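You operate a simulated robot arm through the tools that you are given. There is no shell and no other tool. Be economical: measure what you need, move in short steps, check, and stop when the job is done.

The job below is to be done with a simulated robot arm. You get a single attempt, and the scene is never put back.

JOB
Set the job card's look and store it as noon.
Fine: dim and the first colour full up, the second at half; other faders and scenes stay.
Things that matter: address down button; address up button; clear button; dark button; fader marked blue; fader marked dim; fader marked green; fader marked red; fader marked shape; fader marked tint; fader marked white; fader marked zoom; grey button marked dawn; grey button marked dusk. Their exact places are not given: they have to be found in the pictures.

It is judged by the outcome, as a careful person would: the job done as asked, and still so three seconds after it is handed in. It fails if anything else is knocked over, pushed out of place, dropped, spilled or broken.

ROBOT AND FRAMES
A 7-joint arm with a vacuum gripper on a trunk, on a base that drives. Base frame: it is fixed to the floor where the robot stands at the start and does not move with it; the origin is under the middle of the robot, x ahead of it, y to its left, z up; the surface under the hand at the start is at about z = 840. Units: mm, degrees, N and s.
With the tool pointing down near the work surface it reaches from about 100 to 620 mm from the robot's upright axis, wherever it stands. Its first joint turns from -69.0 to 172.0 degrees. Places, roughly: address down button [500, -300, 800]; address up button [500, -300, 800]; clear button [500, -700, 800]; dark button [300, -400, 800]; fader marked blue [400, -100, 800]; fader marked dim [400, 0, 800]; fader marked green [400, -100, 800]; fader marked red [400, 0, 800]; fader marked shape [400, -300, 800]; fader marked tint [400, -300, 800]; fader marked white [400, -200, 800]; fader marked zoom [400, -200, 800]; grey button marked dawn [500, -500, 800]; grey button marked dusk [500, -600, 800]; grey button marked moon [500, -600, 800]; grey button marked noon [500, -500, 800]. Payload 1.06 kg.
Tool frame: the origin (TCP) lies in the middle of the cups' lips, and z points out of the cups. The gripper has 1 cup of 24 mm across, covering 24 by 24 mm (tool x, y); the bellows give 8 mm. With the vacuum on, a cup seals on a smooth face that it is pressed against (1 to 4 N); it does not hold porous or soft things. The pull reaches 23 N.
Orientation is that of the tool frame in the base frame, as a unit quaternion [x, y, z, w]. With the cups facing straight down, the tool's x points along the base's -x, its y along +y and its z along -z.

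CONTROLS
- The arm moves only by the tool play_rows. Its argument "series" is a list of rows, each an object of numbers (a shift or turn left out is 0, a gripper value left out holds the last): "tx", "ty", "tz": the shift along the tool's x, y, z in mm; "ax", "ay", "az": the turn, a rotation vector about the tool's x, y, z in degrees; "vacuum": the vacuum: 1 switches it on, 0 off. In form: [{"tx": .., "ty": .., "tz": .., "ax": .., "ay": .., "az": .., "vacuum": ..}, ...]. A call has 1 to 10 rows; each row shifts and turns the commanded pose from where the row before left it, along the tool's axes as they then stand. A row lasts 0.2 s, in which the tool goes at most 50 mm and 8.6 degrees; a call with a longer step from one row to the next is refused whole, and so is a gripper value outside its range. A pose out of reach is approached as far as the arm can. The call stops where the force on the tool passes 40 N (or 10 N more than at its start, if that is more) or the arm is blocked; 0.2 s more then pass. The pull builds up within a second once a cup has sealed. Time passes only in rows, and 0.2 s behind the last, so rows that do not move give it time. It gives the time, the measured TCP pose, the force on the tool (base axes) and the pull of the vacuum at its end, in the units of the frame above (readings bear some noise), with the torque about the TCP (base axes, N m) and any sound that the robot's microphone picked up.
- Cameras (640 x 400 px; columns grow to the right, rows downward): "scene" is now at [164.1, -53.2, 1195.1]; the picture's right is [-0.59, -0.80, 0.00], its down [-0.37, 0.28, -0.89] and it looks along [0.71, -0.53, -0.46] (base axes); focal length 214 px, centre (320, 200). "wrist" rides on the gripper at [78, 19, -96] in the tool frame; the picture's right is [-0.24, 0.97, 0.00], its down [-0.71, -0.17, -0.69] and it looks along [-0.67, -0.16, 0.73] (tool axes); focal length 243 px, centre (320, 200).
- get_image(camera): a new picture of that camera. The clock stands still meanwhile.
- move_column(by): slides the trunk up (or, below 0, down) by that many mm; the arm and the scene camera ride with it, the base frame stays. It gives what a move gives, with no picture.
- drive_base(legs): drives the robot by 1 to 6 legs, each [ahead, left, turn to the left] in mm, mm and degrees, along the robot's own axes; the way and the turn of a leg run together, so that a leg with both is an arc; at most 1500 mm and 180 degrees a leg. The arm and the cameras ride along, it lands a little off, and it stops where it bumps. It gives what a move gives.
- head_to(pan, tilt): turns the head with the scene camera to pan (to the left, within 80 degrees either way) and tilt (down, from -29 to 69), counted from straight ahead of the robot. It gives what a move gives.
- pixel_to_xyz(camera, pixels): for up to 12 pixels [column, row] of the newest picture of that camera ("zoom" is the newest enlarged one), the place [x, y, z] in the base frame of the surface seen there, good to about 2 mm. The clock stands still meanwhile.
- inspect(camera, box): a new picture of the part [left, top, right, bottom] of that camera's present view, enlarged. The clock stands still meanwhile.
- hand_in(): hands the job in; it is judged then, once.

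Keep the steps short. Do not move on a guess: measure, check each grasp and each placing, and mend mistakes. In all there are 80 turns and 48 pictures (those below and enlarged ones count). Leave the vacuum off and the arm clear of the work at the hand-in unless told otherwise, and finish with a single line.

The tools are called as a command line: name --argument value ..., lists and objects as JSON in quotes. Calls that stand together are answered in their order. play_rows: Moves the arm, as the interface text tells. Its arguments: {"type":"object","properties":{"series":{"type":"array"}},"required":["series"]} The other tools are called the same way: move_column (by) slides the trunk up or down; drive_base (legs) drives the base; head_to (pan, tilt) turns the head that bears the scene camera; get_image (camera) takes a picture; pixel_to_xyz (camera, pixels) gives the place of the surface under pixels of a picture; inspect (camera, box) takes an enlarged picture of a part of a camera's view; hand_in () hands the job in.

At the start:

```text
t: 0.0
tool_pos: [284.4, -136.6, 1113.2]
tool_rot: [0.0, 1.0, 0.0, 0.0]
ft_force: [-0.1, -0.1, 0.9]
wrist_torque: [0.0, -0.02, -0.01]
pull: 0.1
trunk travel left (down, up): [-350.0, 142.0]
robot x, y, heading: [2.0, 0.9, 0.1]
head pan, tilt: [-36.5, 27.7]
```

scene: 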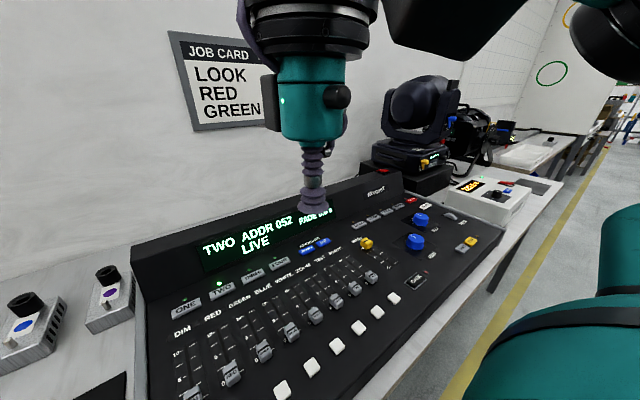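
wrist: 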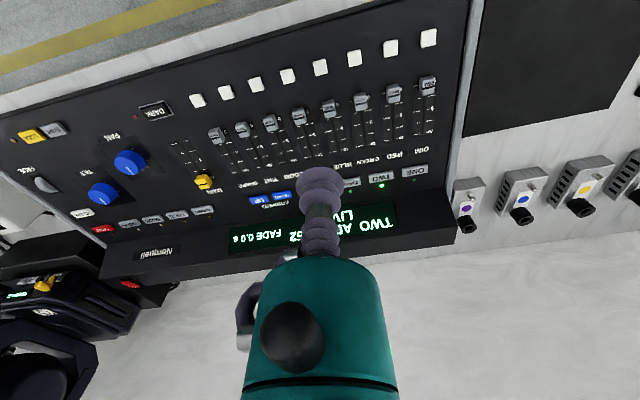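

I see the console, job card (LOOK RED GREEN) and the display. First I enlarge the card, the display and the fixture displays.

inspect --camera "scene" --box '[160, 180, 400, 330]'

inspect --camera "scene" --box '[340, 70, 580, 280]'

inspect --camera "wrist" --box '[0, 20, 460, 290]'

```text
2.67 times, centred on (280, 255) of scene
```

zoom: 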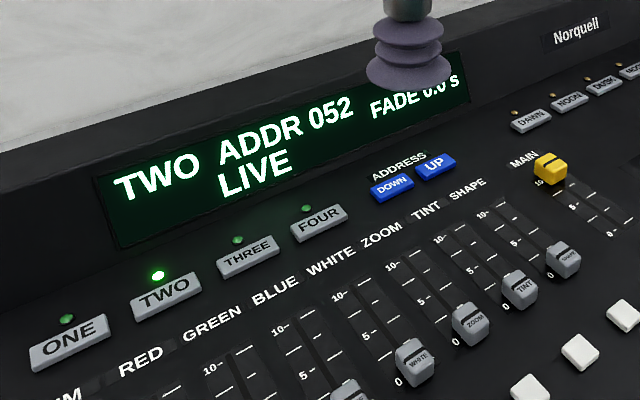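

```text
1.90 times, centred on (460, 175) of scene
```

zoom: 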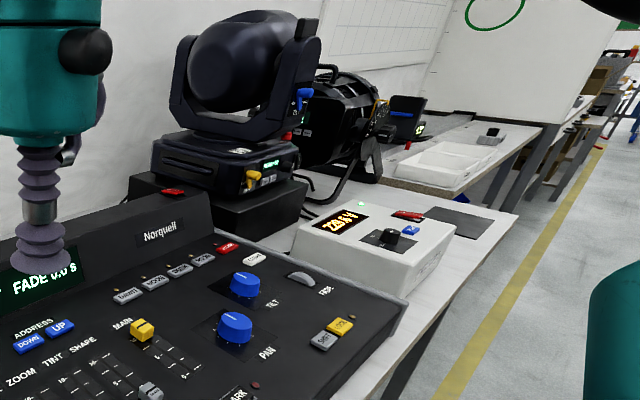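

```text
1.39 times, centred on (230, 155) of wrist
```

zoom: 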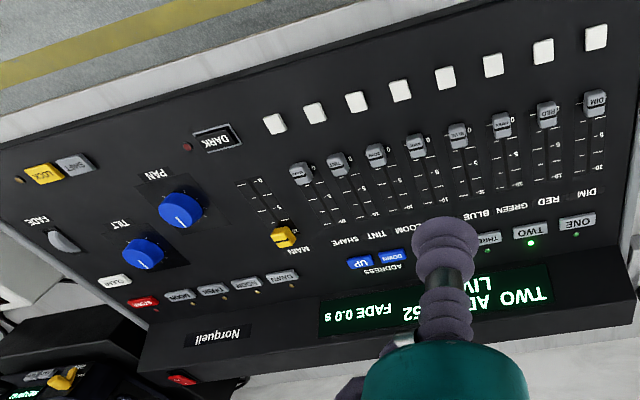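

The fixture's small green display sits near scene (432,160). I zoom in on it, and on the console's right end.

inspect --camera "scene" --box '[400, 140, 464, 180]'

inspect --camera "scene" --box '[330, 180, 490, 280]'

inspect --camera "scene" --box '[160, 20, 280, 140]'

```text
10.00 times, centred on (432, 160) of scene
```

zoom: 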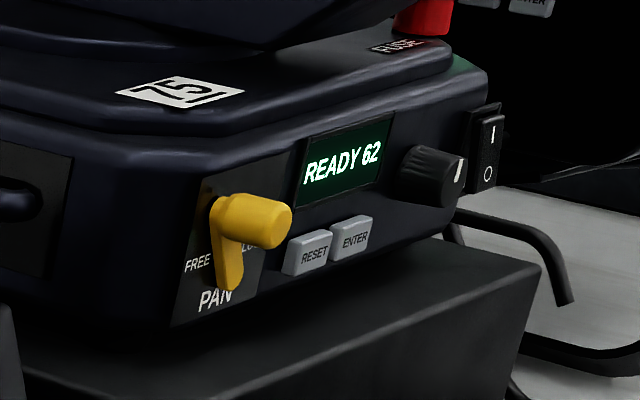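

```text
4.00 times, centred on (410, 230) of scene
```

zoom: 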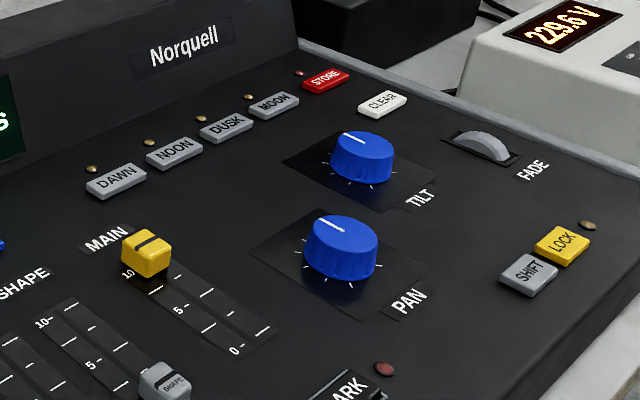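

```text
3.33 times, centred on (220, 80) of scene
```

zoom: 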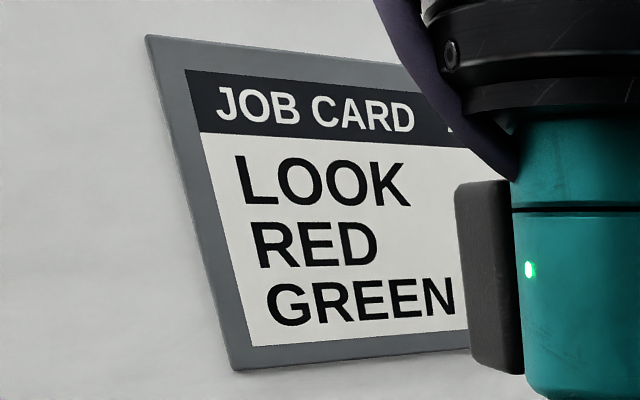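

The fixture reads "READY 62" (label 75) while the console is on TWO / ADDR 052. Part of the card is hidden behind the arm, so I shift the arm right by 160 mm and back, then look again.

play_rows --series '[{"ty": -40, "tx": 20}, {"ty": -40, "tx": 20}, {"ty": -40}, {"ty": -40}, {"ty": -40}, {}]'

get_image --camera "scene"

get_image --camera "wrist"

```text
t: 1.4
tool_pos: [244.2, -337.9, 1112.0]
tool_rot: [0.001, 1.0, -0.001, 0.0]
ft_force: [-0.6, 0.1, -0.5]
wrist_torque: [0.03, 0.0, -0.04]
pull: 0.0
trunk travel left (down, up): [-350.0, 142.0]
robot x, y, heading: [0.5, -1.8, -0.3]
head pan, tilt: [-36.5, 27.7]
```

```text
39 pictures are left
```

scene: 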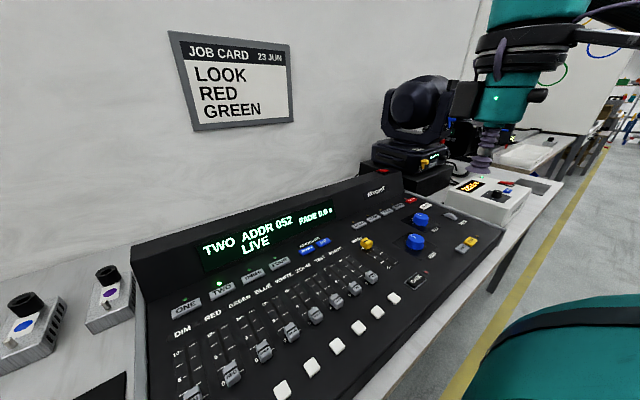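

```text
38 pictures are left
```

wrist: 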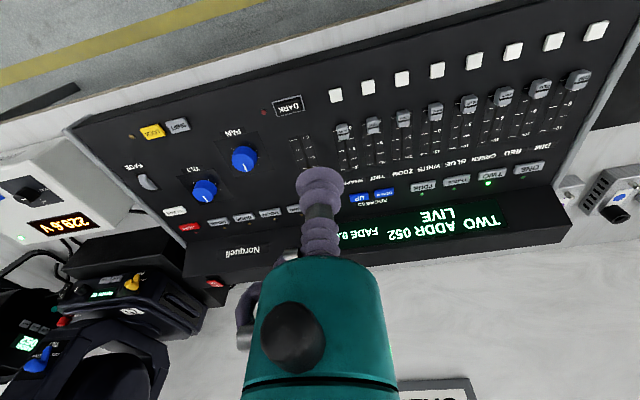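

The card is fully read: LOOK RED GREEN, 23 JUN. Next I check the fixture area at wrist (60,310) and zoom on the area behind the fixture.

inspect --camera "wrist" --box '[0, 240, 240, 390]'

inspect --camera "wrist" --box '[300, 20, 620, 220]'

inspect --camera "scene" --box '[390, 60, 550, 160]'

```text
2.67 times, centred on (120, 315) of wrist
```

zoom: 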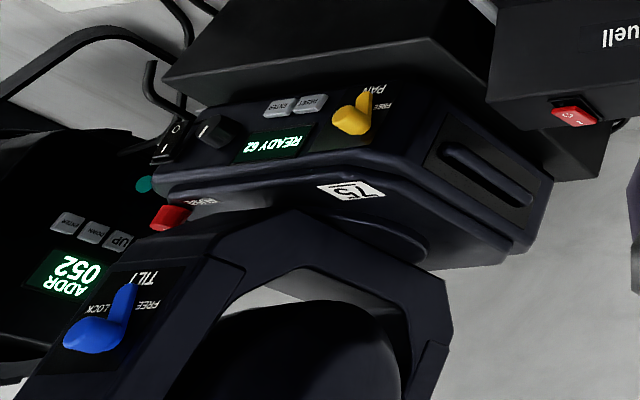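

```text
2.00 times, centred on (460, 120) of wrist
```

zoom: 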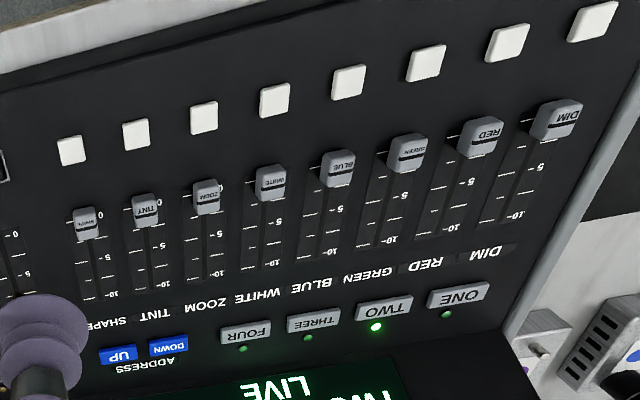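

```text
4.00 times, centred on (470, 110) of scene
```

zoom: 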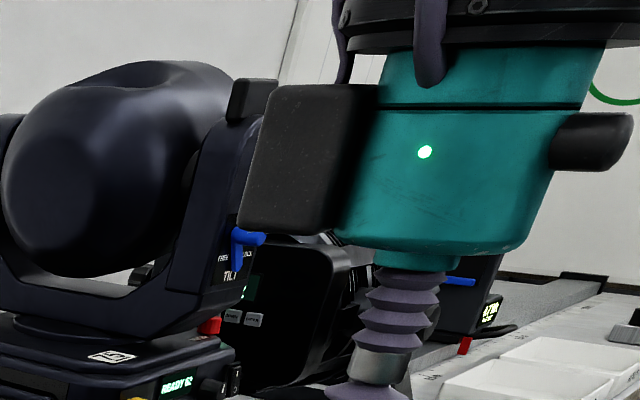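

Second fixture shows ADDR 052, matching TWO (live, selected). All channel faders are at 0, main at 10. Now I measure fader caps, scale marks and buttons from this zoomed view of the wrist camera.

inspect --camera "wrist" --box '[440, 20, 632, 140]'

pixel_to_xyz --camera "wrist" --pixels '[[580, 76], [540, 87], [504, 96], [469, 101], [596, 31], [555, 41], [190, 226], [245, 217], [175, 211], [290, 105], [218, 222], [640, 60]]'

```text
3.33 times, centred on (536, 80) of wrist
```

zoom: 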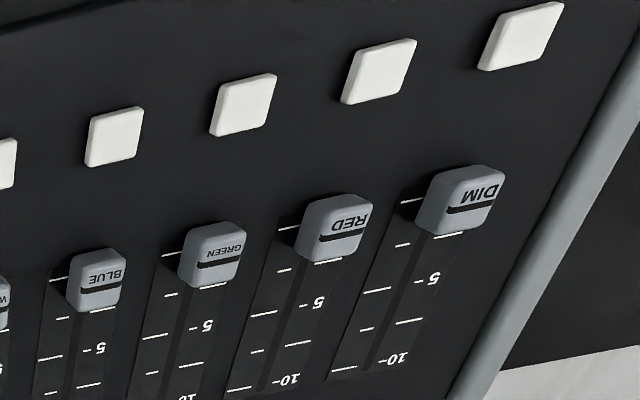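

```text
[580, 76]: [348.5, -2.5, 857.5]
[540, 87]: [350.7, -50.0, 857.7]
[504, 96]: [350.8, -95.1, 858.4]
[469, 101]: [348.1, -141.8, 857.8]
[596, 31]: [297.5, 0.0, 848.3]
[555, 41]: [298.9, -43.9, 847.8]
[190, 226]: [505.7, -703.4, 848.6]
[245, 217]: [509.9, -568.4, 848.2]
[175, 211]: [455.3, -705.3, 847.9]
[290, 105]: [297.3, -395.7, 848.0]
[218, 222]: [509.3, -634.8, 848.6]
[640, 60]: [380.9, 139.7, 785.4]
```

Next, the scale marks and cap edges from the zoomed picture.

pixel_to_xyz --camera "zoom" --pixels '[[411, 200], [376, 291], [345, 369], [290, 228], [263, 314], [239, 388], [173, 255], [156, 336], [443, 177], [498, 172], [480, 200], [440, 210]]'

pixel_to_xyz --camera "wrist" --pixels '[[405, 120], [437, 109], [375, 127], [345, 132], [432, 140], [490, 183], [272, 216], [300, 150]]'

```text
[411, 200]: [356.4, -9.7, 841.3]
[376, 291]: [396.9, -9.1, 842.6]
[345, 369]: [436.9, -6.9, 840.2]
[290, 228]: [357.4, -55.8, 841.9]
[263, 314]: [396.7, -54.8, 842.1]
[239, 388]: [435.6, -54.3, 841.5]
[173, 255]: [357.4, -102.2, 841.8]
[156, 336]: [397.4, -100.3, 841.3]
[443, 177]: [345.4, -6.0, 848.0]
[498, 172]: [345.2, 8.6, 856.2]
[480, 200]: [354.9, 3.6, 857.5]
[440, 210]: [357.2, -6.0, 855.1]
```

```text
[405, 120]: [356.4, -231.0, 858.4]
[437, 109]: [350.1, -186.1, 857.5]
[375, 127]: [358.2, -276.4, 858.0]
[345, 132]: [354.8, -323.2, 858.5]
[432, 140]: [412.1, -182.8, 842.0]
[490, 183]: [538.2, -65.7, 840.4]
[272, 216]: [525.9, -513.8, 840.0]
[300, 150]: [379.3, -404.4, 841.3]
```

The scale runs 0 at x≈357, 5 at 397, 10 at 437; caps are about 15 mm wide with tops at z≈858, panel at 842. The cap is narrower than the cup, so I push caps from behind. First I go above a point behind DIM (325, 1).

play_rows --series '[{"ty": 42, "tx": -10}, {"ty": 42, "tx": -10}, {"ty": 42, "tx": -10}, {"ty": 42, "tx": -10}, {"ty": 42, "tx": -10}, {"ty": 42, "tx": -10}, {"ty": 42, "tx": -10}, {"ty": 44, "tx": -10}, {}]'

play_rows --series '[{"tz": 45}, {"tz": 45}, {"tz": 45}, {"tz": 45}, {"tz": 40}, {}]'

```text
t: 3.4
tool_pos: [311.7, -60.5, 1115.0]
tool_rot: [0.002, 1.0, 0.002, 0.001]
ft_force: [0.4, 0.7, -0.3]
wrist_torque: [0.0, -0.03, -0.03]
pull: 0.0
out of reach, approached as far as the arm can: row 7, 8
trunk travel left (down, up): [-350.0, 142.0]
robot x, y, heading: [0.9, -0.8, 0.2]
head pan, tilt: [-36.5, 27.7]
```

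```text
t: 4.8
tool_pos: [310.9, -62.7, 894.3]
tool_rot: [0.0, 1.0, 0.001, 0.001]
ft_force: [0.5, -0.3, -0.7]
wrist_torque: [0.0, 0.01, 0.0]
pull: 0.0
trunk travel left (down, up): [-350.0, 142.0]
robot x, y, heading: [1.4, -1.6, 0.1]
head pan, tilt: [-36.5, 27.7]
```

The arm stopped short at y≈-61 while high up. Now at z 894, I try going sideways again in small steps.

play_rows --series '[{"ty": 20, "tx": -4}, {"ty": 20, "tx": -5}, {"ty": 23, "tx": -5}, {}]'

```text
t: 5.8
tool_pos: [316.5, -54.0, 893.4]
tool_rot: [0.0, 1.0, 0.0, -0.001]
ft_force: [0.7, -0.1, -0.6]
wrist_torque: [0.02, -0.01, -0.02]
pull: 0.1
out of reach, approached as far as the arm can: row 1, 2, 3
trunk travel left (down, up): [-350.0, 142.0]
robot x, y, heading: [-0.8, -2.2, 0.1]
head pan, tilt: [-36.5, 27.7]
```

The arm's turning limit ends the leftward reach here. I raise the tool and drive the base 150 mm left.

play_rows --series '[{"tz": -45}, {"tz": -45}, {}]'

drive_base --legs '[[0, 150, 0]]'

get_image --camera "wrist"

```text
t: 6.6
tool_pos: [313.0, -53.1, 982.2]
tool_rot: [0.001, 1.0, 0.0, 0.0]
ft_force: [-0.3, -0.5, 0.2]
wrist_torque: [-0.01, 0.0, 0.02]
pull: 0.1
trunk travel left (down, up): [-350.0, 142.0]
robot x, y, heading: [0.3, 0.6, 0.0]
head pan, tilt: [-36.5, 27.7]
```

```text
t: 8.6
tool_pos: [314.6, 99.9, 982.0]
tool_rot: [0.001, 1.0, 0.0, 0.0]
ft_force: [0.5, 1.0, 1.4]
wrist_torque: [0.0, 0.03, -0.03]
pull: 0.0
trunk travel left (down, up): [-350.0, 142.0]
robot x, y, heading: [0.7, 153.2, 0.4]
head pan, tilt: [-36.5, 27.7]
```

```text
33 pictures are left
```

wrist: 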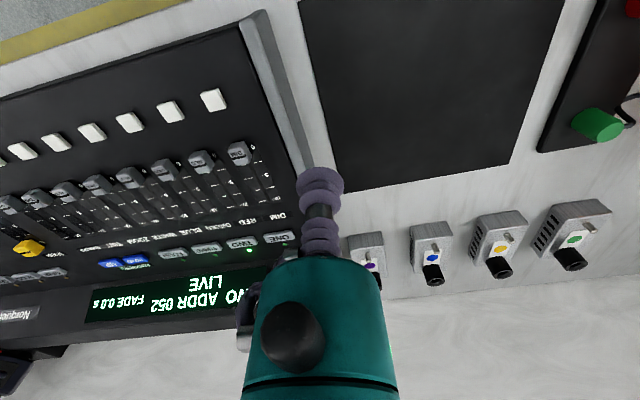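

Base is now at y≈153. I move the tool over the spot behind DIM (x 325, y 1) and re-measure the caps.

play_rows --series '[{"ty": -33, "tx": -4}, {"ty": -33, "tx": -4}, {"ty": -33, "tx": -3}, {"tz": 30}, {"tz": 30}, {}]'

get_image --camera "wrist"

```text
t: 10.0
tool_pos: [323.0, 1.3, 919.3]
tool_rot: [0.001, 1.0, 0.0, 0.0]
ft_force: [0.5, -0.3, 0.2]
wrist_torque: [0.03, -0.01, -0.01]
pull: 0.1
trunk travel left (down, up): [-350.0, 142.0]
robot x, y, heading: [1.4, 153.9, 0.0]
head pan, tilt: [-36.5, 27.7]
```

```text
32 pictures are left
```

wrist: 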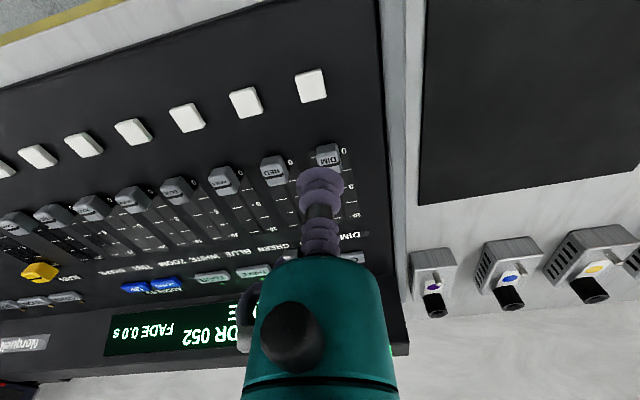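

pixel_to_xyz --camera "wrist" --pixels '[[319, 148], [338, 148], [328, 158], [328, 152], [274, 165], [264, 162], [284, 160], [222, 177], [212, 176], [233, 174], [312, 86], [318, 99]]'

```text
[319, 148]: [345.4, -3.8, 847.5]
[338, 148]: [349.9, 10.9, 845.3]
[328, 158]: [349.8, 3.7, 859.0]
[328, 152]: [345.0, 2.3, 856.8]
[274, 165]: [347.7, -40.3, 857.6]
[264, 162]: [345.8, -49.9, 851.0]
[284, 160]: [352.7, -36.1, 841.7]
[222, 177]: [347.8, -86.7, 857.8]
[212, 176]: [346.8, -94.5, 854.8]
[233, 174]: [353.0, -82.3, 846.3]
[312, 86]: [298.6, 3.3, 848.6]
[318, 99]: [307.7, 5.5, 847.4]
```

DIM cap rear face is at x≈345, y≈2.5; the white button ends at x≈308. I lower the cup to z≈848 at x≈326.

play_rows --series '[{"tx": -3, "ty": 1, "tz": 30}, {"tz": 30}, {"tz": 11}, {}]'

get_image --camera "wrist"

```text
t: 11.0
tool_pos: [326.7, 2.2, 850.3]
tool_rot: [0.001, 1.0, 0.0, 0.0]
ft_force: [0.7, 0.4, -0.3]
wrist_torque: [-0.01, -0.01, 0.01]
pull: 0.1
trunk travel left (down, up): [-350.0, 142.0]
robot x, y, heading: [-0.9, 155.5, 0.1]
head pan, tilt: [-36.5, 27.7]
```

```text
31 pictures are left
```

wrist: 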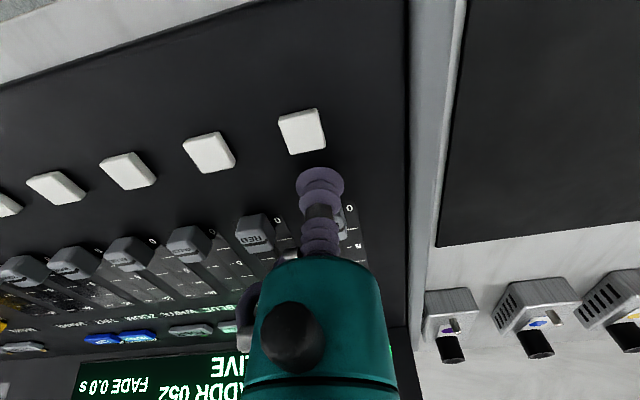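

The cup is between the white button and the DIM cap. I push forward (+x) in short steps to x≈405, watching the force.

play_rows --series '[{"tx": -8, "tz": 2}, {"tx": -9}, {"tx": -9}, {"tx": -9}, {"tx": -9}, {"tx": -9}, {"tx": -9}, {"tx": -9}, {"tx": -7}, {}]'

get_image --camera "scene"

```text
t: 13.2
tool_pos: [404.4, 3.4, 849.2]
tool_rot: [0.0, 1.0, 0.0, -0.001]
ft_force: [-1.2, 0.2, -0.4]
wrist_torque: [0.0, -0.01, -0.02]
pull: 0.0
trunk travel left (down, up): [-350.0, 142.0]
robot x, y, heading: [-0.9, 154.6, -0.0]
head pan, tilt: [-36.5, 27.7]
```

```text
30 pictures are left
```

scene: 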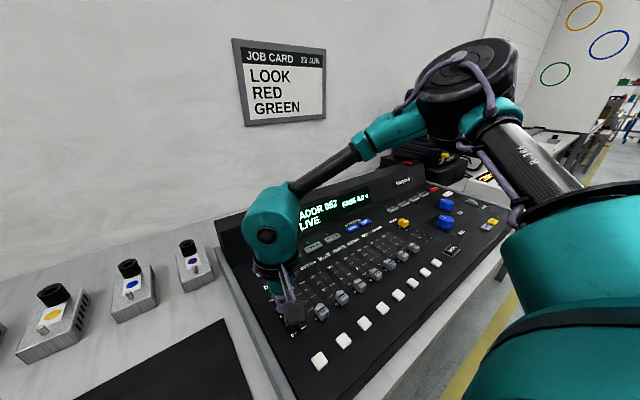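

The force is light (about -1.2 N) and the cap moves along. I keep pushing in 3 mm steps to the end of travel.

play_rows --series '[{"tx": -3}, {"tx": -3}, {"tx": -3}, {}]'

play_rows --series '[{"tx": -3}, {"tx": -3}, {}]'

get_image --camera "wrist"

```text
t: 14.2
tool_pos: [412.6, 3.0, 848.7]
tool_rot: [0.0, 1.0, -0.001, 0.0]
ft_force: [-0.9, -0.2, 0.2]
wrist_torque: [0.03, 0.03, 0.03]
pull: 0.0
trunk travel left (down, up): [-350.0, 142.0]
robot x, y, heading: [-1.9, 153.8, -0.3]
head pan, tilt: [-36.5, 27.7]
```

```text
t: 15.0
tool_pos: [418.7, 2.7, 849.5]
tool_rot: [0.0, 1.0, 0.0, -0.001]
ft_force: [-11.2, 1.5, 0.7]
wrist_torque: [-0.01, -0.01, -0.02]
pull: 0.0
trunk travel left (down, up): [-350.0, 142.0]
robot x, y, heading: [-0.9, 158.1, -0.1]
head pan, tilt: [-36.5, 27.7]
```

```text
29 pictures are left
```

wrist: 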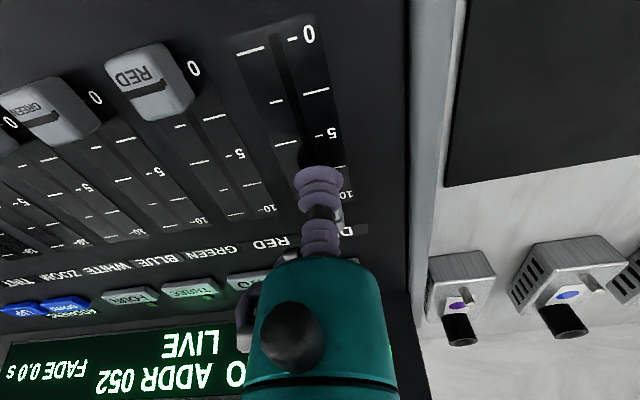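

The force rose to 11 N: DIM is at the end stop (cup at x≈416, so cap full means cup ≈ 21–22 mm behind the cap's centre). I back off, lift and go behind RED at (326, -43).

play_rows --series '[{"tx": 10}, {"tz": -30}, {"tz": -20}, {"tx": 41, "ty": -23}, {"tx": 41, "ty": -23}, {}]'

get_image --camera "wrist"

```text
t: 16.4
tool_pos: [329.5, -45.3, 897.1]
tool_rot: [0.001, 1.0, 0.0, -0.001]
ft_force: [0.9, -0.1, 0.2]
wrist_torque: [0.0, -0.03, -0.01]
pull: 0.1
trunk travel left (down, up): [-350.0, 142.0]
robot x, y, heading: [3.3, 154.8, -0.1]
head pan, tilt: [-36.5, 27.7]
```

```text
28 pictures are left
```

wrist: 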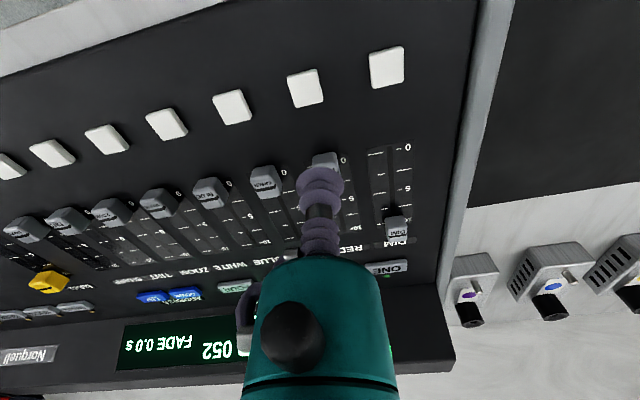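

DIM is up at its 10 mark (395,228). I measure the RED cap edges and the DIM cap for verification.

pixel_to_xyz --camera "wrist" --pixels '[[314, 158], [326, 157], [337, 156], [396, 224], [386, 224], [406, 222], [409, 233], [305, 88], [316, 100], [265, 180], [263, 172]]'

```text
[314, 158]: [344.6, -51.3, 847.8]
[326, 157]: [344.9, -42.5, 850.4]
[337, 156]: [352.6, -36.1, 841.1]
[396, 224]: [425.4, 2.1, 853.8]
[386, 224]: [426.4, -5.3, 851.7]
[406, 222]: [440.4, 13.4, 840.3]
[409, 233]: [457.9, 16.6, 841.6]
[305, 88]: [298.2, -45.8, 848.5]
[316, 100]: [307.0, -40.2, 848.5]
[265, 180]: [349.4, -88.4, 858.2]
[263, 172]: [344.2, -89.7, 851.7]
```

DIM's rear face moved from 345 to 425 (full 80 mm). RED centre is y≈-44; I lower the cup there and push to the stop.

play_rows --series '[{"tx": 3, "ty": 1, "tz": 25}, {"tz": 23}, {}]'

play_rows --series '[{"tx": -8}, {"tx": -9}, {"tx": -9}, {"tx": -9}, {"tx": -9}, {"tx": -9}, {"tx": -9}, {"tx": -9}, {"tx": -7}, {}]'

play_rows --series '[{"tx": -3}, {"tx": -3}, {"tx": -3}, {"tx": -3}, {"tx": -2}, {}]'

```text
t: 17.2
tool_pos: [325.5, -41.2, 851.2]
tool_rot: [0.001, 1.0, 0.0, 0.0]
ft_force: [0.5, 0.2, -0.4]
wrist_torque: [0.01, 0.01, 0.01]
pull: 0.1
trunk travel left (down, up): [-350.0, 142.0]
robot x, y, heading: [0.6, 151.8, -0.1]
head pan, tilt: [-36.5, 27.7]
```

```text
t: 19.4
tool_pos: [402.5, -43.3, 849.3]
tool_rot: [0.001, 1.0, 0.0, 0.0]
ft_force: [-0.5, 0.1, 0.0]
wrist_torque: [0.03, 0.0, 0.0]
pull: 0.0
trunk travel left (down, up): [-350.0, 142.0]
robot x, y, heading: [-0.8, 159.4, 0.2]
head pan, tilt: [-36.5, 27.7]
```

```text
t: 20.8
tool_pos: [416.2, -43.1, 849.5]
tool_rot: [0.0, 1.0, 0.0, 0.0]
ft_force: [-4.4, -0.5, 1.4]
wrist_torque: [-0.02, -0.05, 0.01]
pull: 0.1
trunk travel left (down, up): [-350.0, 142.0]
robot x, y, heading: [-0.7, 155.3, 0.0]
head pan, tilt: [-36.5, 27.7]
```

Force starts rising at x 416. Two mm more to be sure, then back off, lift and go behind GREEN at (326, -89).

play_rows --series '[{"tx": -3}, {}]'

play_rows --series '[{"tx": 10}, {"tz": -30}, {"tz": -20}, {"tx": 41, "ty": -23}, {"tx": 42, "ty": -23}, {}]'

get_image --camera "wrist"

```text
t: 21.4
tool_pos: [418.7, -42.9, 851.0]
tool_rot: [0.0, 1.0, 0.0, 0.0]
ft_force: [-10.9, 1.6, 0.8]
wrist_torque: [-0.05, 0.01, 0.0]
pull: 0.0
trunk travel left (down, up): [-350.0, 142.0]
robot x, y, heading: [0.1, 157.2, 0.0]
head pan, tilt: [-36.5, 27.7]
```

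```text
t: 22.8
tool_pos: [327.1, -88.7, 899.2]
tool_rot: [0.0, 1.0, -0.001, 0.0]
ft_force: [-0.7, 0.1, -0.5]
wrist_torque: [0.01, -0.03, 0.0]
pull: 0.1
trunk travel left (down, up): [-350.0, 142.0]
robot x, y, heading: [3.0, 152.7, -0.0]
head pan, tilt: [-36.5, 27.7]
```

```text
27 pictures are left
```

wrist: 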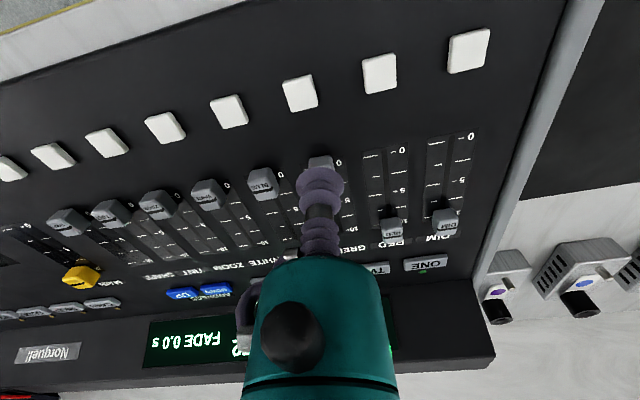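

RED is up. Green cap is centred ahead of the cup. I lower and push to about x 371, short of half, then measure.

play_rows --series '[{"tx": 1, "tz": 25}, {"tz": 24}, {}]'

play_rows --series '[{"tx": -8}, {"tx": -9}, {"tx": -9}, {"tx": -9}, {"tx": -9}, {}]'

inspect --camera "wrist" --box '[220, 80, 420, 240]'

```text
t: 23.6
tool_pos: [324.7, -86.3, 850.8]
tool_rot: [0.0, 1.0, 0.0, 0.0]
ft_force: [-0.3, -0.7, 0.5]
wrist_torque: [-0.02, 0.01, -0.01]
pull: 0.0
trunk travel left (down, up): [-350.0, 142.0]
robot x, y, heading: [0.7, 152.7, -0.2]
head pan, tilt: [-36.5, 27.7]
```

```text
t: 25.0
tool_pos: [372.0, -88.0, 850.8]
tool_rot: [0.001, 1.0, 0.0, 0.0]
ft_force: [-0.2, -0.8, 0.4]
wrist_torque: [0.02, 0.0, 0.0]
pull: 0.0
trunk travel left (down, up): [-350.0, 142.0]
robot x, y, heading: [0.2, 153.2, -0.3]
head pan, tilt: [-36.5, 27.7]
```

```text
2.50 times, centred on (320, 160) of wrist
```

zoom: 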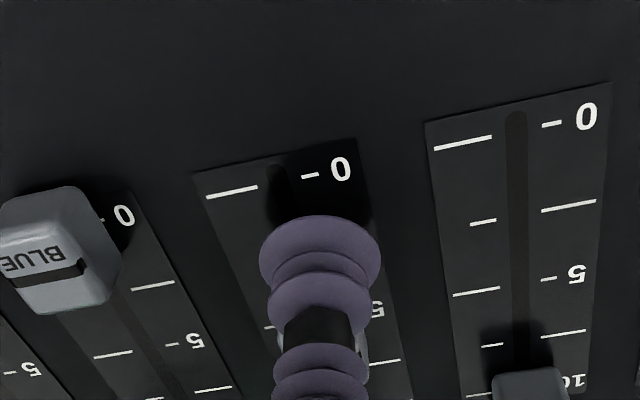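

The cup hides the cap. I back off and lift to measure where GREEN stands.

play_rows --series '[{"tx": 15}, {"tx": 20, "tz": -25}, {"tz": -25}, {"tx": 0, "ty": 40}, {}]'

inspect --camera "wrist" --box '[190, 100, 350, 260]'

```text
t: 26.2
tool_pos: [337.9, -49.5, 899.0]
tool_rot: [0.001, 1.0, 0.0, 0.001]
ft_force: [0.6, -0.3, 0.1]
wrist_torque: [-0.03, 0.0, 0.0]
pull: 0.0
trunk travel left (down, up): [-350.0, 142.0]
robot x, y, heading: [3.2, 157.3, 0.1]
head pan, tilt: [-36.5, 27.7]
```

```text
2.50 times, centred on (270, 180) of wrist
```

zoom: 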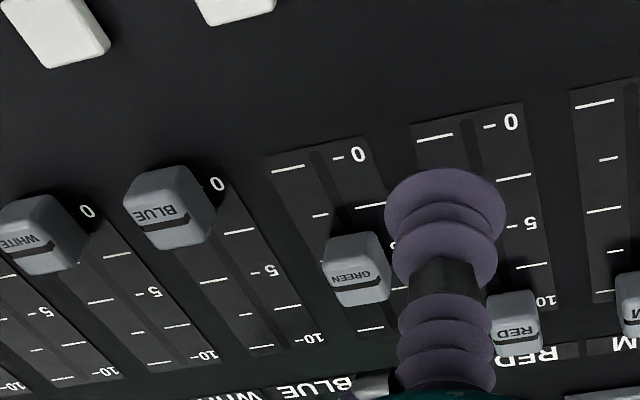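

pixel_to_xyz --camera "zoom" --pixels '[[345, 245], [350, 265], [356, 288], [372, 283], [160, 182], [168, 205], [175, 226], [190, 220], [371, 329], [370, 207], [285, 169], [500, 300]]'

```text
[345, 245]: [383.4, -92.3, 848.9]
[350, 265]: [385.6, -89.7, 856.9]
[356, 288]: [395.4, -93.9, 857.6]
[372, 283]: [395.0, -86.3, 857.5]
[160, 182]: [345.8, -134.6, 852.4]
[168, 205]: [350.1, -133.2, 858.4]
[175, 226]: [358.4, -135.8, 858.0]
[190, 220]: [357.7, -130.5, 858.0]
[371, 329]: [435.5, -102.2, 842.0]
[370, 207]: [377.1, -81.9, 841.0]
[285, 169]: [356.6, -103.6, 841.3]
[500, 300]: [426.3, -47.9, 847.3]
```

GREEN's index line is at x≈395.2, against 358 on BLUE at 0 (5 mark at 397): about 2 to 2.5 mm short. I retrace the commanded path exactly and go 2.3 mm further.

play_rows --series '[{"ty": -40}, {"tz": 25}, {"tz": 25}, {"tx": -15}, {"tx": -15}, {"tx": -5}, {"tx": -2.3}, {}]'

play_rows --series '[{"tx": 15}, {"tx": 20, "tz": -25}, {"tz": -25}, {"ty": 45}, {"ty": 45}, {}]'

inspect --camera "wrist" --box '[120, 100, 320, 260]'

```text
t: 28.0
tool_pos: [374.3, -87.9, 851.0]
tool_rot: [0.001, 1.0, 0.0, 0.0]
ft_force: [-0.9, 0.6, -1.0]
wrist_torque: [-0.01, 0.02, 0.0]
pull: 0.2
trunk travel left (down, up): [-350.0, 142.0]
robot x, y, heading: [-2.0, 156.5, -0.1]
head pan, tilt: [-36.5, 27.7]
```

```text
t: 29.4
tool_pos: [337.5, 1.3, 900.5]
tool_rot: [0.001, 1.0, 0.0, 0.0]
ft_force: [-0.7, 0.4, 1.4]
wrist_torque: [0.01, -0.01, -0.02]
pull: 0.0
trunk travel left (down, up): [-350.0, 142.0]
robot x, y, heading: [0.1, 153.9, -0.2]
head pan, tilt: [-36.5, 27.7]
```

```text
2.50 times, centred on (220, 180) of wrist
```

zoom: 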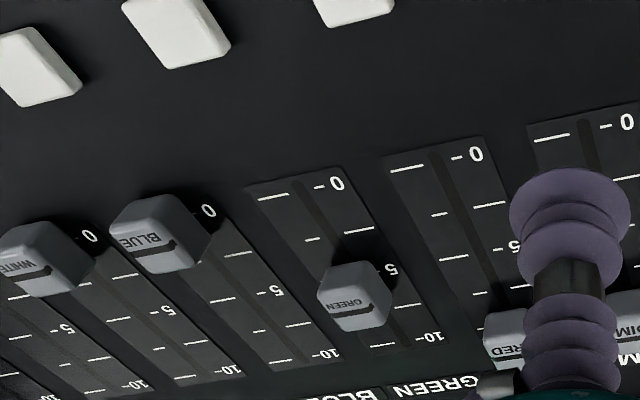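

pixel_to_xyz --camera "zoom" --pixels '[[342, 318], [360, 312], [375, 307], [148, 256], [160, 252], [172, 246], [510, 344], [30, 277], [42, 272], [273, 195], [325, 325], [350, 275]]'

```text
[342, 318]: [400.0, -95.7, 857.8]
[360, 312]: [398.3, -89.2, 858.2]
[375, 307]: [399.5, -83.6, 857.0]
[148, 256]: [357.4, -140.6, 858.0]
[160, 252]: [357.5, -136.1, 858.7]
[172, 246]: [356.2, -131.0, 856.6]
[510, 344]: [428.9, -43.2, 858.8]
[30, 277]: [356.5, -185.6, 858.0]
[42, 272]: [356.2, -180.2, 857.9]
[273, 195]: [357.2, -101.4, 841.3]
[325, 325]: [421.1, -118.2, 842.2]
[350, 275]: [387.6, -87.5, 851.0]
```

The readings spread ±2 mm: GREEN line ≈399, reference zero ≈357. I zoom in more and take more samples for an average.

inspect --camera "wrist" --box '[130, 165, 266, 250]'

```text
4.71 times, centred on (198, 208) of wrist
```

zoom: 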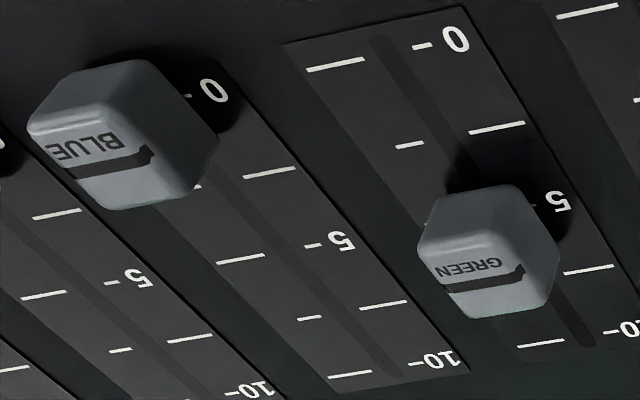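

pixel_to_xyz --camera "zoom" --pixels '[[445, 287], [460, 285], [475, 282], [490, 280], [505, 277], [518, 273], [75, 173], [90, 170], [105, 166], [120, 162], [135, 158], [148, 154]]'

pixel_to_xyz --camera "zoom" --pixels '[[425, 252], [440, 248], [460, 245], [480, 242], [495, 238], [465, 310], [520, 310], [35, 130], [60, 126], [90, 121], [115, 117], [240, 259]]'

```text
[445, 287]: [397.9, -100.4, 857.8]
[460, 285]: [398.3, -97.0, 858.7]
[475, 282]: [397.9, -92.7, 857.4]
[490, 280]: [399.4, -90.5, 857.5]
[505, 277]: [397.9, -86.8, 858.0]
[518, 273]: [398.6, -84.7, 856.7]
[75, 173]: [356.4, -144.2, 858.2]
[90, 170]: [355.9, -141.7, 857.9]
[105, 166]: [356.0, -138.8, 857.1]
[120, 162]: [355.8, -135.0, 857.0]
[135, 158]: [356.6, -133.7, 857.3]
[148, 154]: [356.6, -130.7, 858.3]
```

```text
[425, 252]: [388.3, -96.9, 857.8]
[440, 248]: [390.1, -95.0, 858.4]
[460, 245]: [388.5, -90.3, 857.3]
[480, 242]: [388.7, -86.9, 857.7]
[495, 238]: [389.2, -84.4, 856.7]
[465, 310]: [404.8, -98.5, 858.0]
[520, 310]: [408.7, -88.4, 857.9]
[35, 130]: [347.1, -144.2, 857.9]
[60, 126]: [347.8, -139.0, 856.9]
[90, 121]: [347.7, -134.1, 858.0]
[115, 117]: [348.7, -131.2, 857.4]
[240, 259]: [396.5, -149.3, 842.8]
```

GREEN line averages 398 against the 5 mark at 397: at half, within measuring error. Next I lift and drive the base right about 555 mm to reach STORE (red) and NOON.

play_rows --series '[{"tz": -45}, {"tz": -45}, {"tz": -40}, {}]'

drive_base --legs '[[0, -555, 0]]'

get_image --camera "wrist"

get_image --camera "scene"

```text
t: 30.4
tool_pos: [339.7, 1.4, 1031.9]
tool_rot: [0.0, 1.0, -0.001, 0.0]
ft_force: [-0.6, 0.4, -1.5]
wrist_torque: [0.01, 0.02, -0.01]
pull: 0.0
trunk travel left (down, up): [-350.0, 142.0]
robot x, y, heading: [2.5, 153.3, 0.0]
head pan, tilt: [-36.5, 27.7]
```

```text
t: 35.8
tool_pos: [343.6, -547.7, 1031.0]
tool_rot: [-0.006, 1.0, 0.0, -0.001]
ft_force: [1.4, -0.1, 0.0]
wrist_torque: [0.0, -0.02, 0.02]
pull: 0.1
trunk travel left (down, up): [-350.0, 142.0]
robot x, y, heading: [2.1, -400.1, 0.7]
head pan, tilt: [-36.5, 27.7]
```

```text
22 pictures are left
```

wrist: 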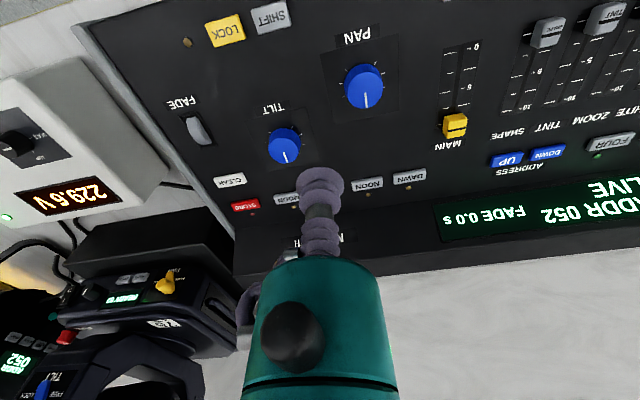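

```text
21 pictures are left
```

scene: 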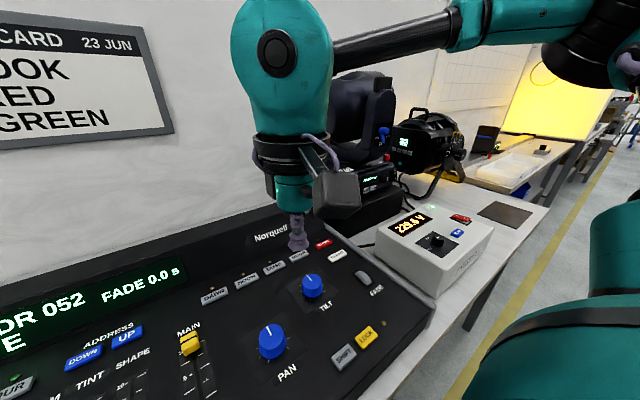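

The lamp now throws yellow light on the screen (red + half green), so the look is live. I measure NOON (367,183), STORE (245,205) and their lamps.

pixel_to_xyz --camera "wrist" --pixels '[[367, 184], [355, 184], [379, 182], [367, 179], [410, 177], [245, 206], [236, 207], [255, 204], [285, 198], [230, 180], [287, 168]]'

inspect --camera "wrist" --box '[200, 140, 440, 230]'

```text
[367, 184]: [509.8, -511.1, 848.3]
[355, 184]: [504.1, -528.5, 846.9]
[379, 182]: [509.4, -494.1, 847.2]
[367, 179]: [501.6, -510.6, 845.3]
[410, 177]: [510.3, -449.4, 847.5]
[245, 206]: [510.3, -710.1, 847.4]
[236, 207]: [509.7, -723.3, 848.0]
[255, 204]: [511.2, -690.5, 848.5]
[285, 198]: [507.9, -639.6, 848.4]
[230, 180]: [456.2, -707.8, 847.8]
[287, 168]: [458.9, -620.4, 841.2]
```

```text
2.67 times, centred on (320, 185) of wrist
```

zoom: 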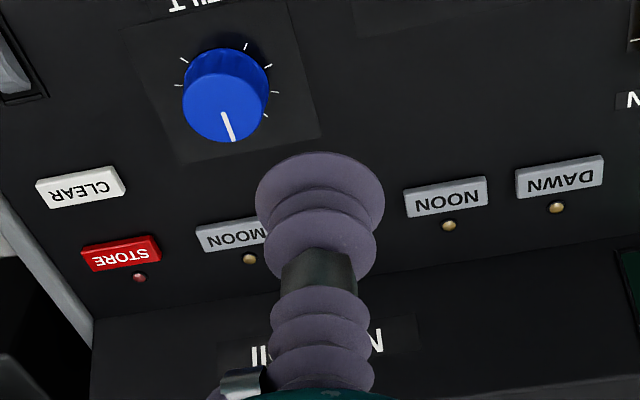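

STORE is at (510, -708, 848), NOON at (508, -511, 848). I move high over STORE, then lower to about z 900.

play_rows --series '[{"tx": -33, "ty": -32}, {"tx": -33, "ty": -32}, {"tx": -33, "ty": -32}, {"tx": -33, "ty": -32}, {"tx": -33, "ty": -32}, {"tz": 40}, {"tz": 40}, {"tz": 40}, {}]'

get_image --camera "wrist"

get_image --camera "scene"

```text
t: 37.8
tool_pos: [514.8, -705.6, 911.0]
tool_rot: [-0.006, 1.0, 0.0, 0.0]
ft_force: [0.4, 0.0, -0.9]
wrist_torque: [0.01, -0.01, 0.02]
pull: 0.0
trunk travel left (down, up): [-350.0, 142.0]
robot x, y, heading: [2.6, -398.3, 0.7]
head pan, tilt: [-36.5, 27.7]
```

```text
19 pictures are left
```

wrist: 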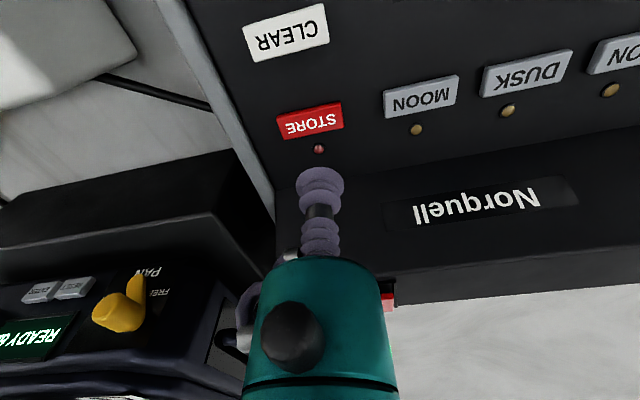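

```text
18 pictures are left
```

scene: 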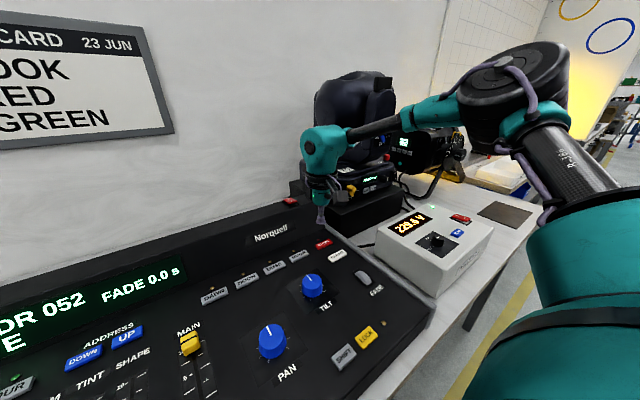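

I measure STORE precisely here, plus the housing behind it (its face and top).

pixel_to_xyz --camera "wrist" --pixels '[[310, 121], [280, 125], [342, 118], [310, 110], [310, 132], [319, 149], [420, 176], [420, 260], [420, 300]]'

```text
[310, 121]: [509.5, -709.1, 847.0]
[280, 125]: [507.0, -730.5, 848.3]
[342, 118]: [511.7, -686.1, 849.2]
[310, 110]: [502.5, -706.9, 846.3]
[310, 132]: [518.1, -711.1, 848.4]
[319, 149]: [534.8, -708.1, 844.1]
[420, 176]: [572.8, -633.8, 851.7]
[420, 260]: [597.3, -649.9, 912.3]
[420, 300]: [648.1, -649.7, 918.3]
```

STORE's centre is (510, -708.5), top 848; housing is clear behind x 570. I centre and lower to z≈854, then press in small steps.

play_rows --series '[{"tx": 4, "ty": -3, "tz": 28}, {"tz": 28}, {}]'

play_rows --series '[{"tz": 3}, {"tz": 3}, {"tz": 2}, {}]'

```text
t: 38.5
tool_pos: [507.4, -709.5, 854.7]
tool_rot: [-0.006, 1.0, 0.0, -0.001]
ft_force: [1.0, 0.5, 0.2]
wrist_torque: [0.01, 0.0, 0.02]
pull: 0.1
trunk travel left (down, up): [-350.0, 142.0]
robot x, y, heading: [1.0, -400.8, 0.7]
head pan, tilt: [-36.5, 27.7]
```

```text
t: 39.5
tool_pos: [506.5, -708.9, 846.6]
tool_rot: [-0.006, 1.0, 0.001, 0.0]
ft_force: [-0.7, 0.5, 0.5]
wrist_torque: [-0.01, -0.01, 0.0]
pull: 0.0
trunk travel left (down, up): [-350.0, 142.0]
robot x, y, heading: [6.2, -399.3, 0.6]
head pan, tilt: [-36.5, 27.7]
```

play_rows --series '[{"tz": 2}, {"tz": 2}, {}]'

inspect --camera "wrist" --box '[240, 120, 400, 220]'

```text
t: 40.4
tool_pos: [507.0, -709.4, 843.1]
tool_rot: [-0.005, 1.0, 0.0, 0.001]
ft_force: [0.9, -0.1, 1.0]
wrist_torque: [0.0, -0.03, 0.02]
pull: 0.1
trunk travel left (down, up): [-350.0, 142.0]
robot x, y, heading: [2.8, -402.3, 0.8]
head pan, tilt: [-36.5, 27.7]
```

```text
4.00 times, centred on (320, 170) of wrist
```

zoom: 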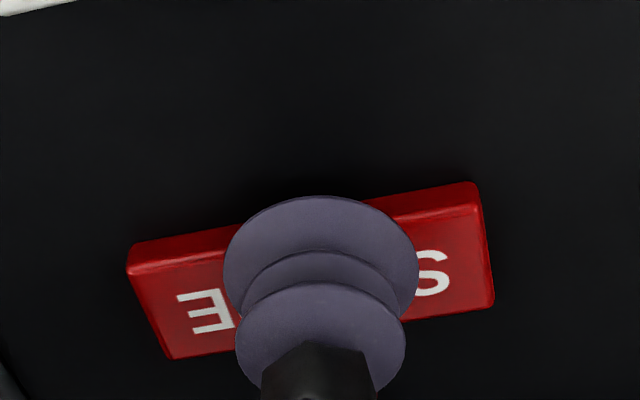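

Only 1 N so far (bellows yielding). I press a bit further, listening for a click.

play_rows --series '[{"tz": 2}, {"tz": 2}, {}]'

```text
t: 41.1
tool_pos: [507.3, -708.9, 840.2]
tool_rot: [-0.005, 1.0, 0.0, 0.0]
ft_force: [-0.7, 0.3, 1.7]
wrist_torque: [0.0, 0.0, -0.01]
pull: 0.1
trunk travel left (down, up): [-350.0, 142.0]
robot x, y, heading: [3.1, -397.0, 0.9]
head pan, tilt: [-36.5, 27.7]
heard: click
```

A click was heard. I lift and check the STORE lamp and display.

play_rows --series '[{"tz": -10}, {"tz": -35}, {"tz": -30}, {}]'

get_image --camera "wrist"

inspect --camera "scene" --box '[0, 220, 360, 400]'

```text
t: 42.1
tool_pos: [504.9, -708.4, 915.9]
tool_rot: [-0.007, 1.0, 0.0, 0.0]
ft_force: [0.5, -0.1, 0.2]
wrist_torque: [-0.01, -0.03, 0.01]
pull: 0.1
trunk travel left (down, up): [-350.0, 142.0]
robot x, y, heading: [1.9, -401.7, 0.8]
head pan, tilt: [-36.5, 27.7]
```

```text
16 pictures are left
```

wrist: 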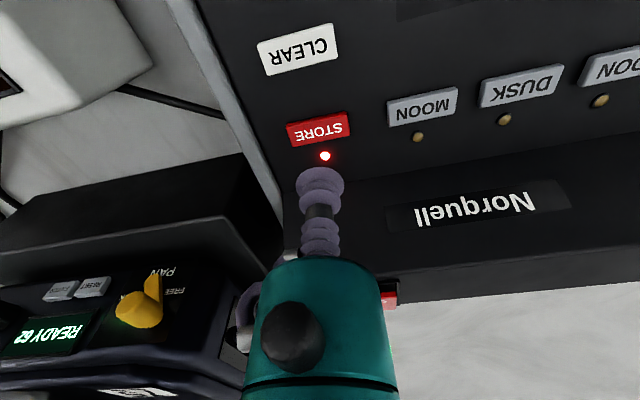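

```text
1.78 times, centred on (180, 310) of scene
```

zoom: 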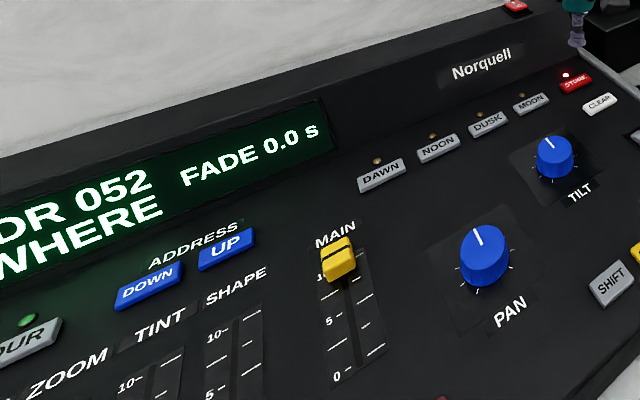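

STORE lamp is lit and the display asks "WHERE". Now I move over NOON (508, -511) and check the position.

play_rows --series '[{"ty": 39.6, "tx": -1}, {"ty": 39.6, "tx": -1}, {"ty": 39.6, "tx": -1}, {"ty": 39.6, "tx": -1}, {"ty": 39.6, "tx": -1}, {}]'

get_image --camera "wrist"

```text
t: 43.5
tool_pos: [506.8, -510.4, 915.9]
tool_rot: [-0.005, 1.0, -0.001, 0.0]
ft_force: [0.0, 0.0, -0.6]
wrist_torque: [0.02, 0.0, -0.02]
pull: 0.0
trunk travel left (down, up): [-350.0, 142.0]
robot x, y, heading: [1.3, -402.2, 0.6]
head pan, tilt: [-36.5, 27.7]
```

```text
14 pictures are left
```

wrist: 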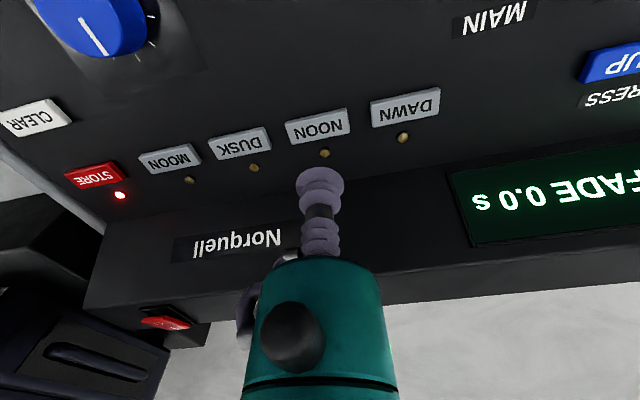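

The tool looks in line with NOON (318,125), just as it did over STORE. I measure its centre before pressing.

pixel_to_xyz --camera "wrist" --pixels '[[318, 126], [289, 130], [347, 121], [316, 118], [319, 137]]'

```text
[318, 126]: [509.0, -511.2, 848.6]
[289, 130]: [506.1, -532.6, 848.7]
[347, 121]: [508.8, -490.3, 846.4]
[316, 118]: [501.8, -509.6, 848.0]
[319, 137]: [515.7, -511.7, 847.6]
```

NOON's centre is (508.5, -511); the tool is at (507, -510.5). I lower and press the same depth as before (to z≈840), expecting a click.

play_rows --series '[{"tz": 35}, {"tz": 25}, {"tz": 6}, {"tz": 3}, {"tz": 2}, {"tz": 2}, {"tz": 2}, {}]'

```text
t: 45.4
tool_pos: [509.4, -511.1, 839.2]
tool_rot: [-0.006, 1.0, 0.0, -0.001]
ft_force: [-1.3, 1.5, 3.2]
wrist_torque: [-0.02, -0.02, 0.02]
pull: 0.1
trunk travel left (down, up): [-350.0, 142.0]
robot x, y, heading: [4.9, -398.6, 0.8]
head pan, tilt: [-36.5, 27.7]
heard: click
```

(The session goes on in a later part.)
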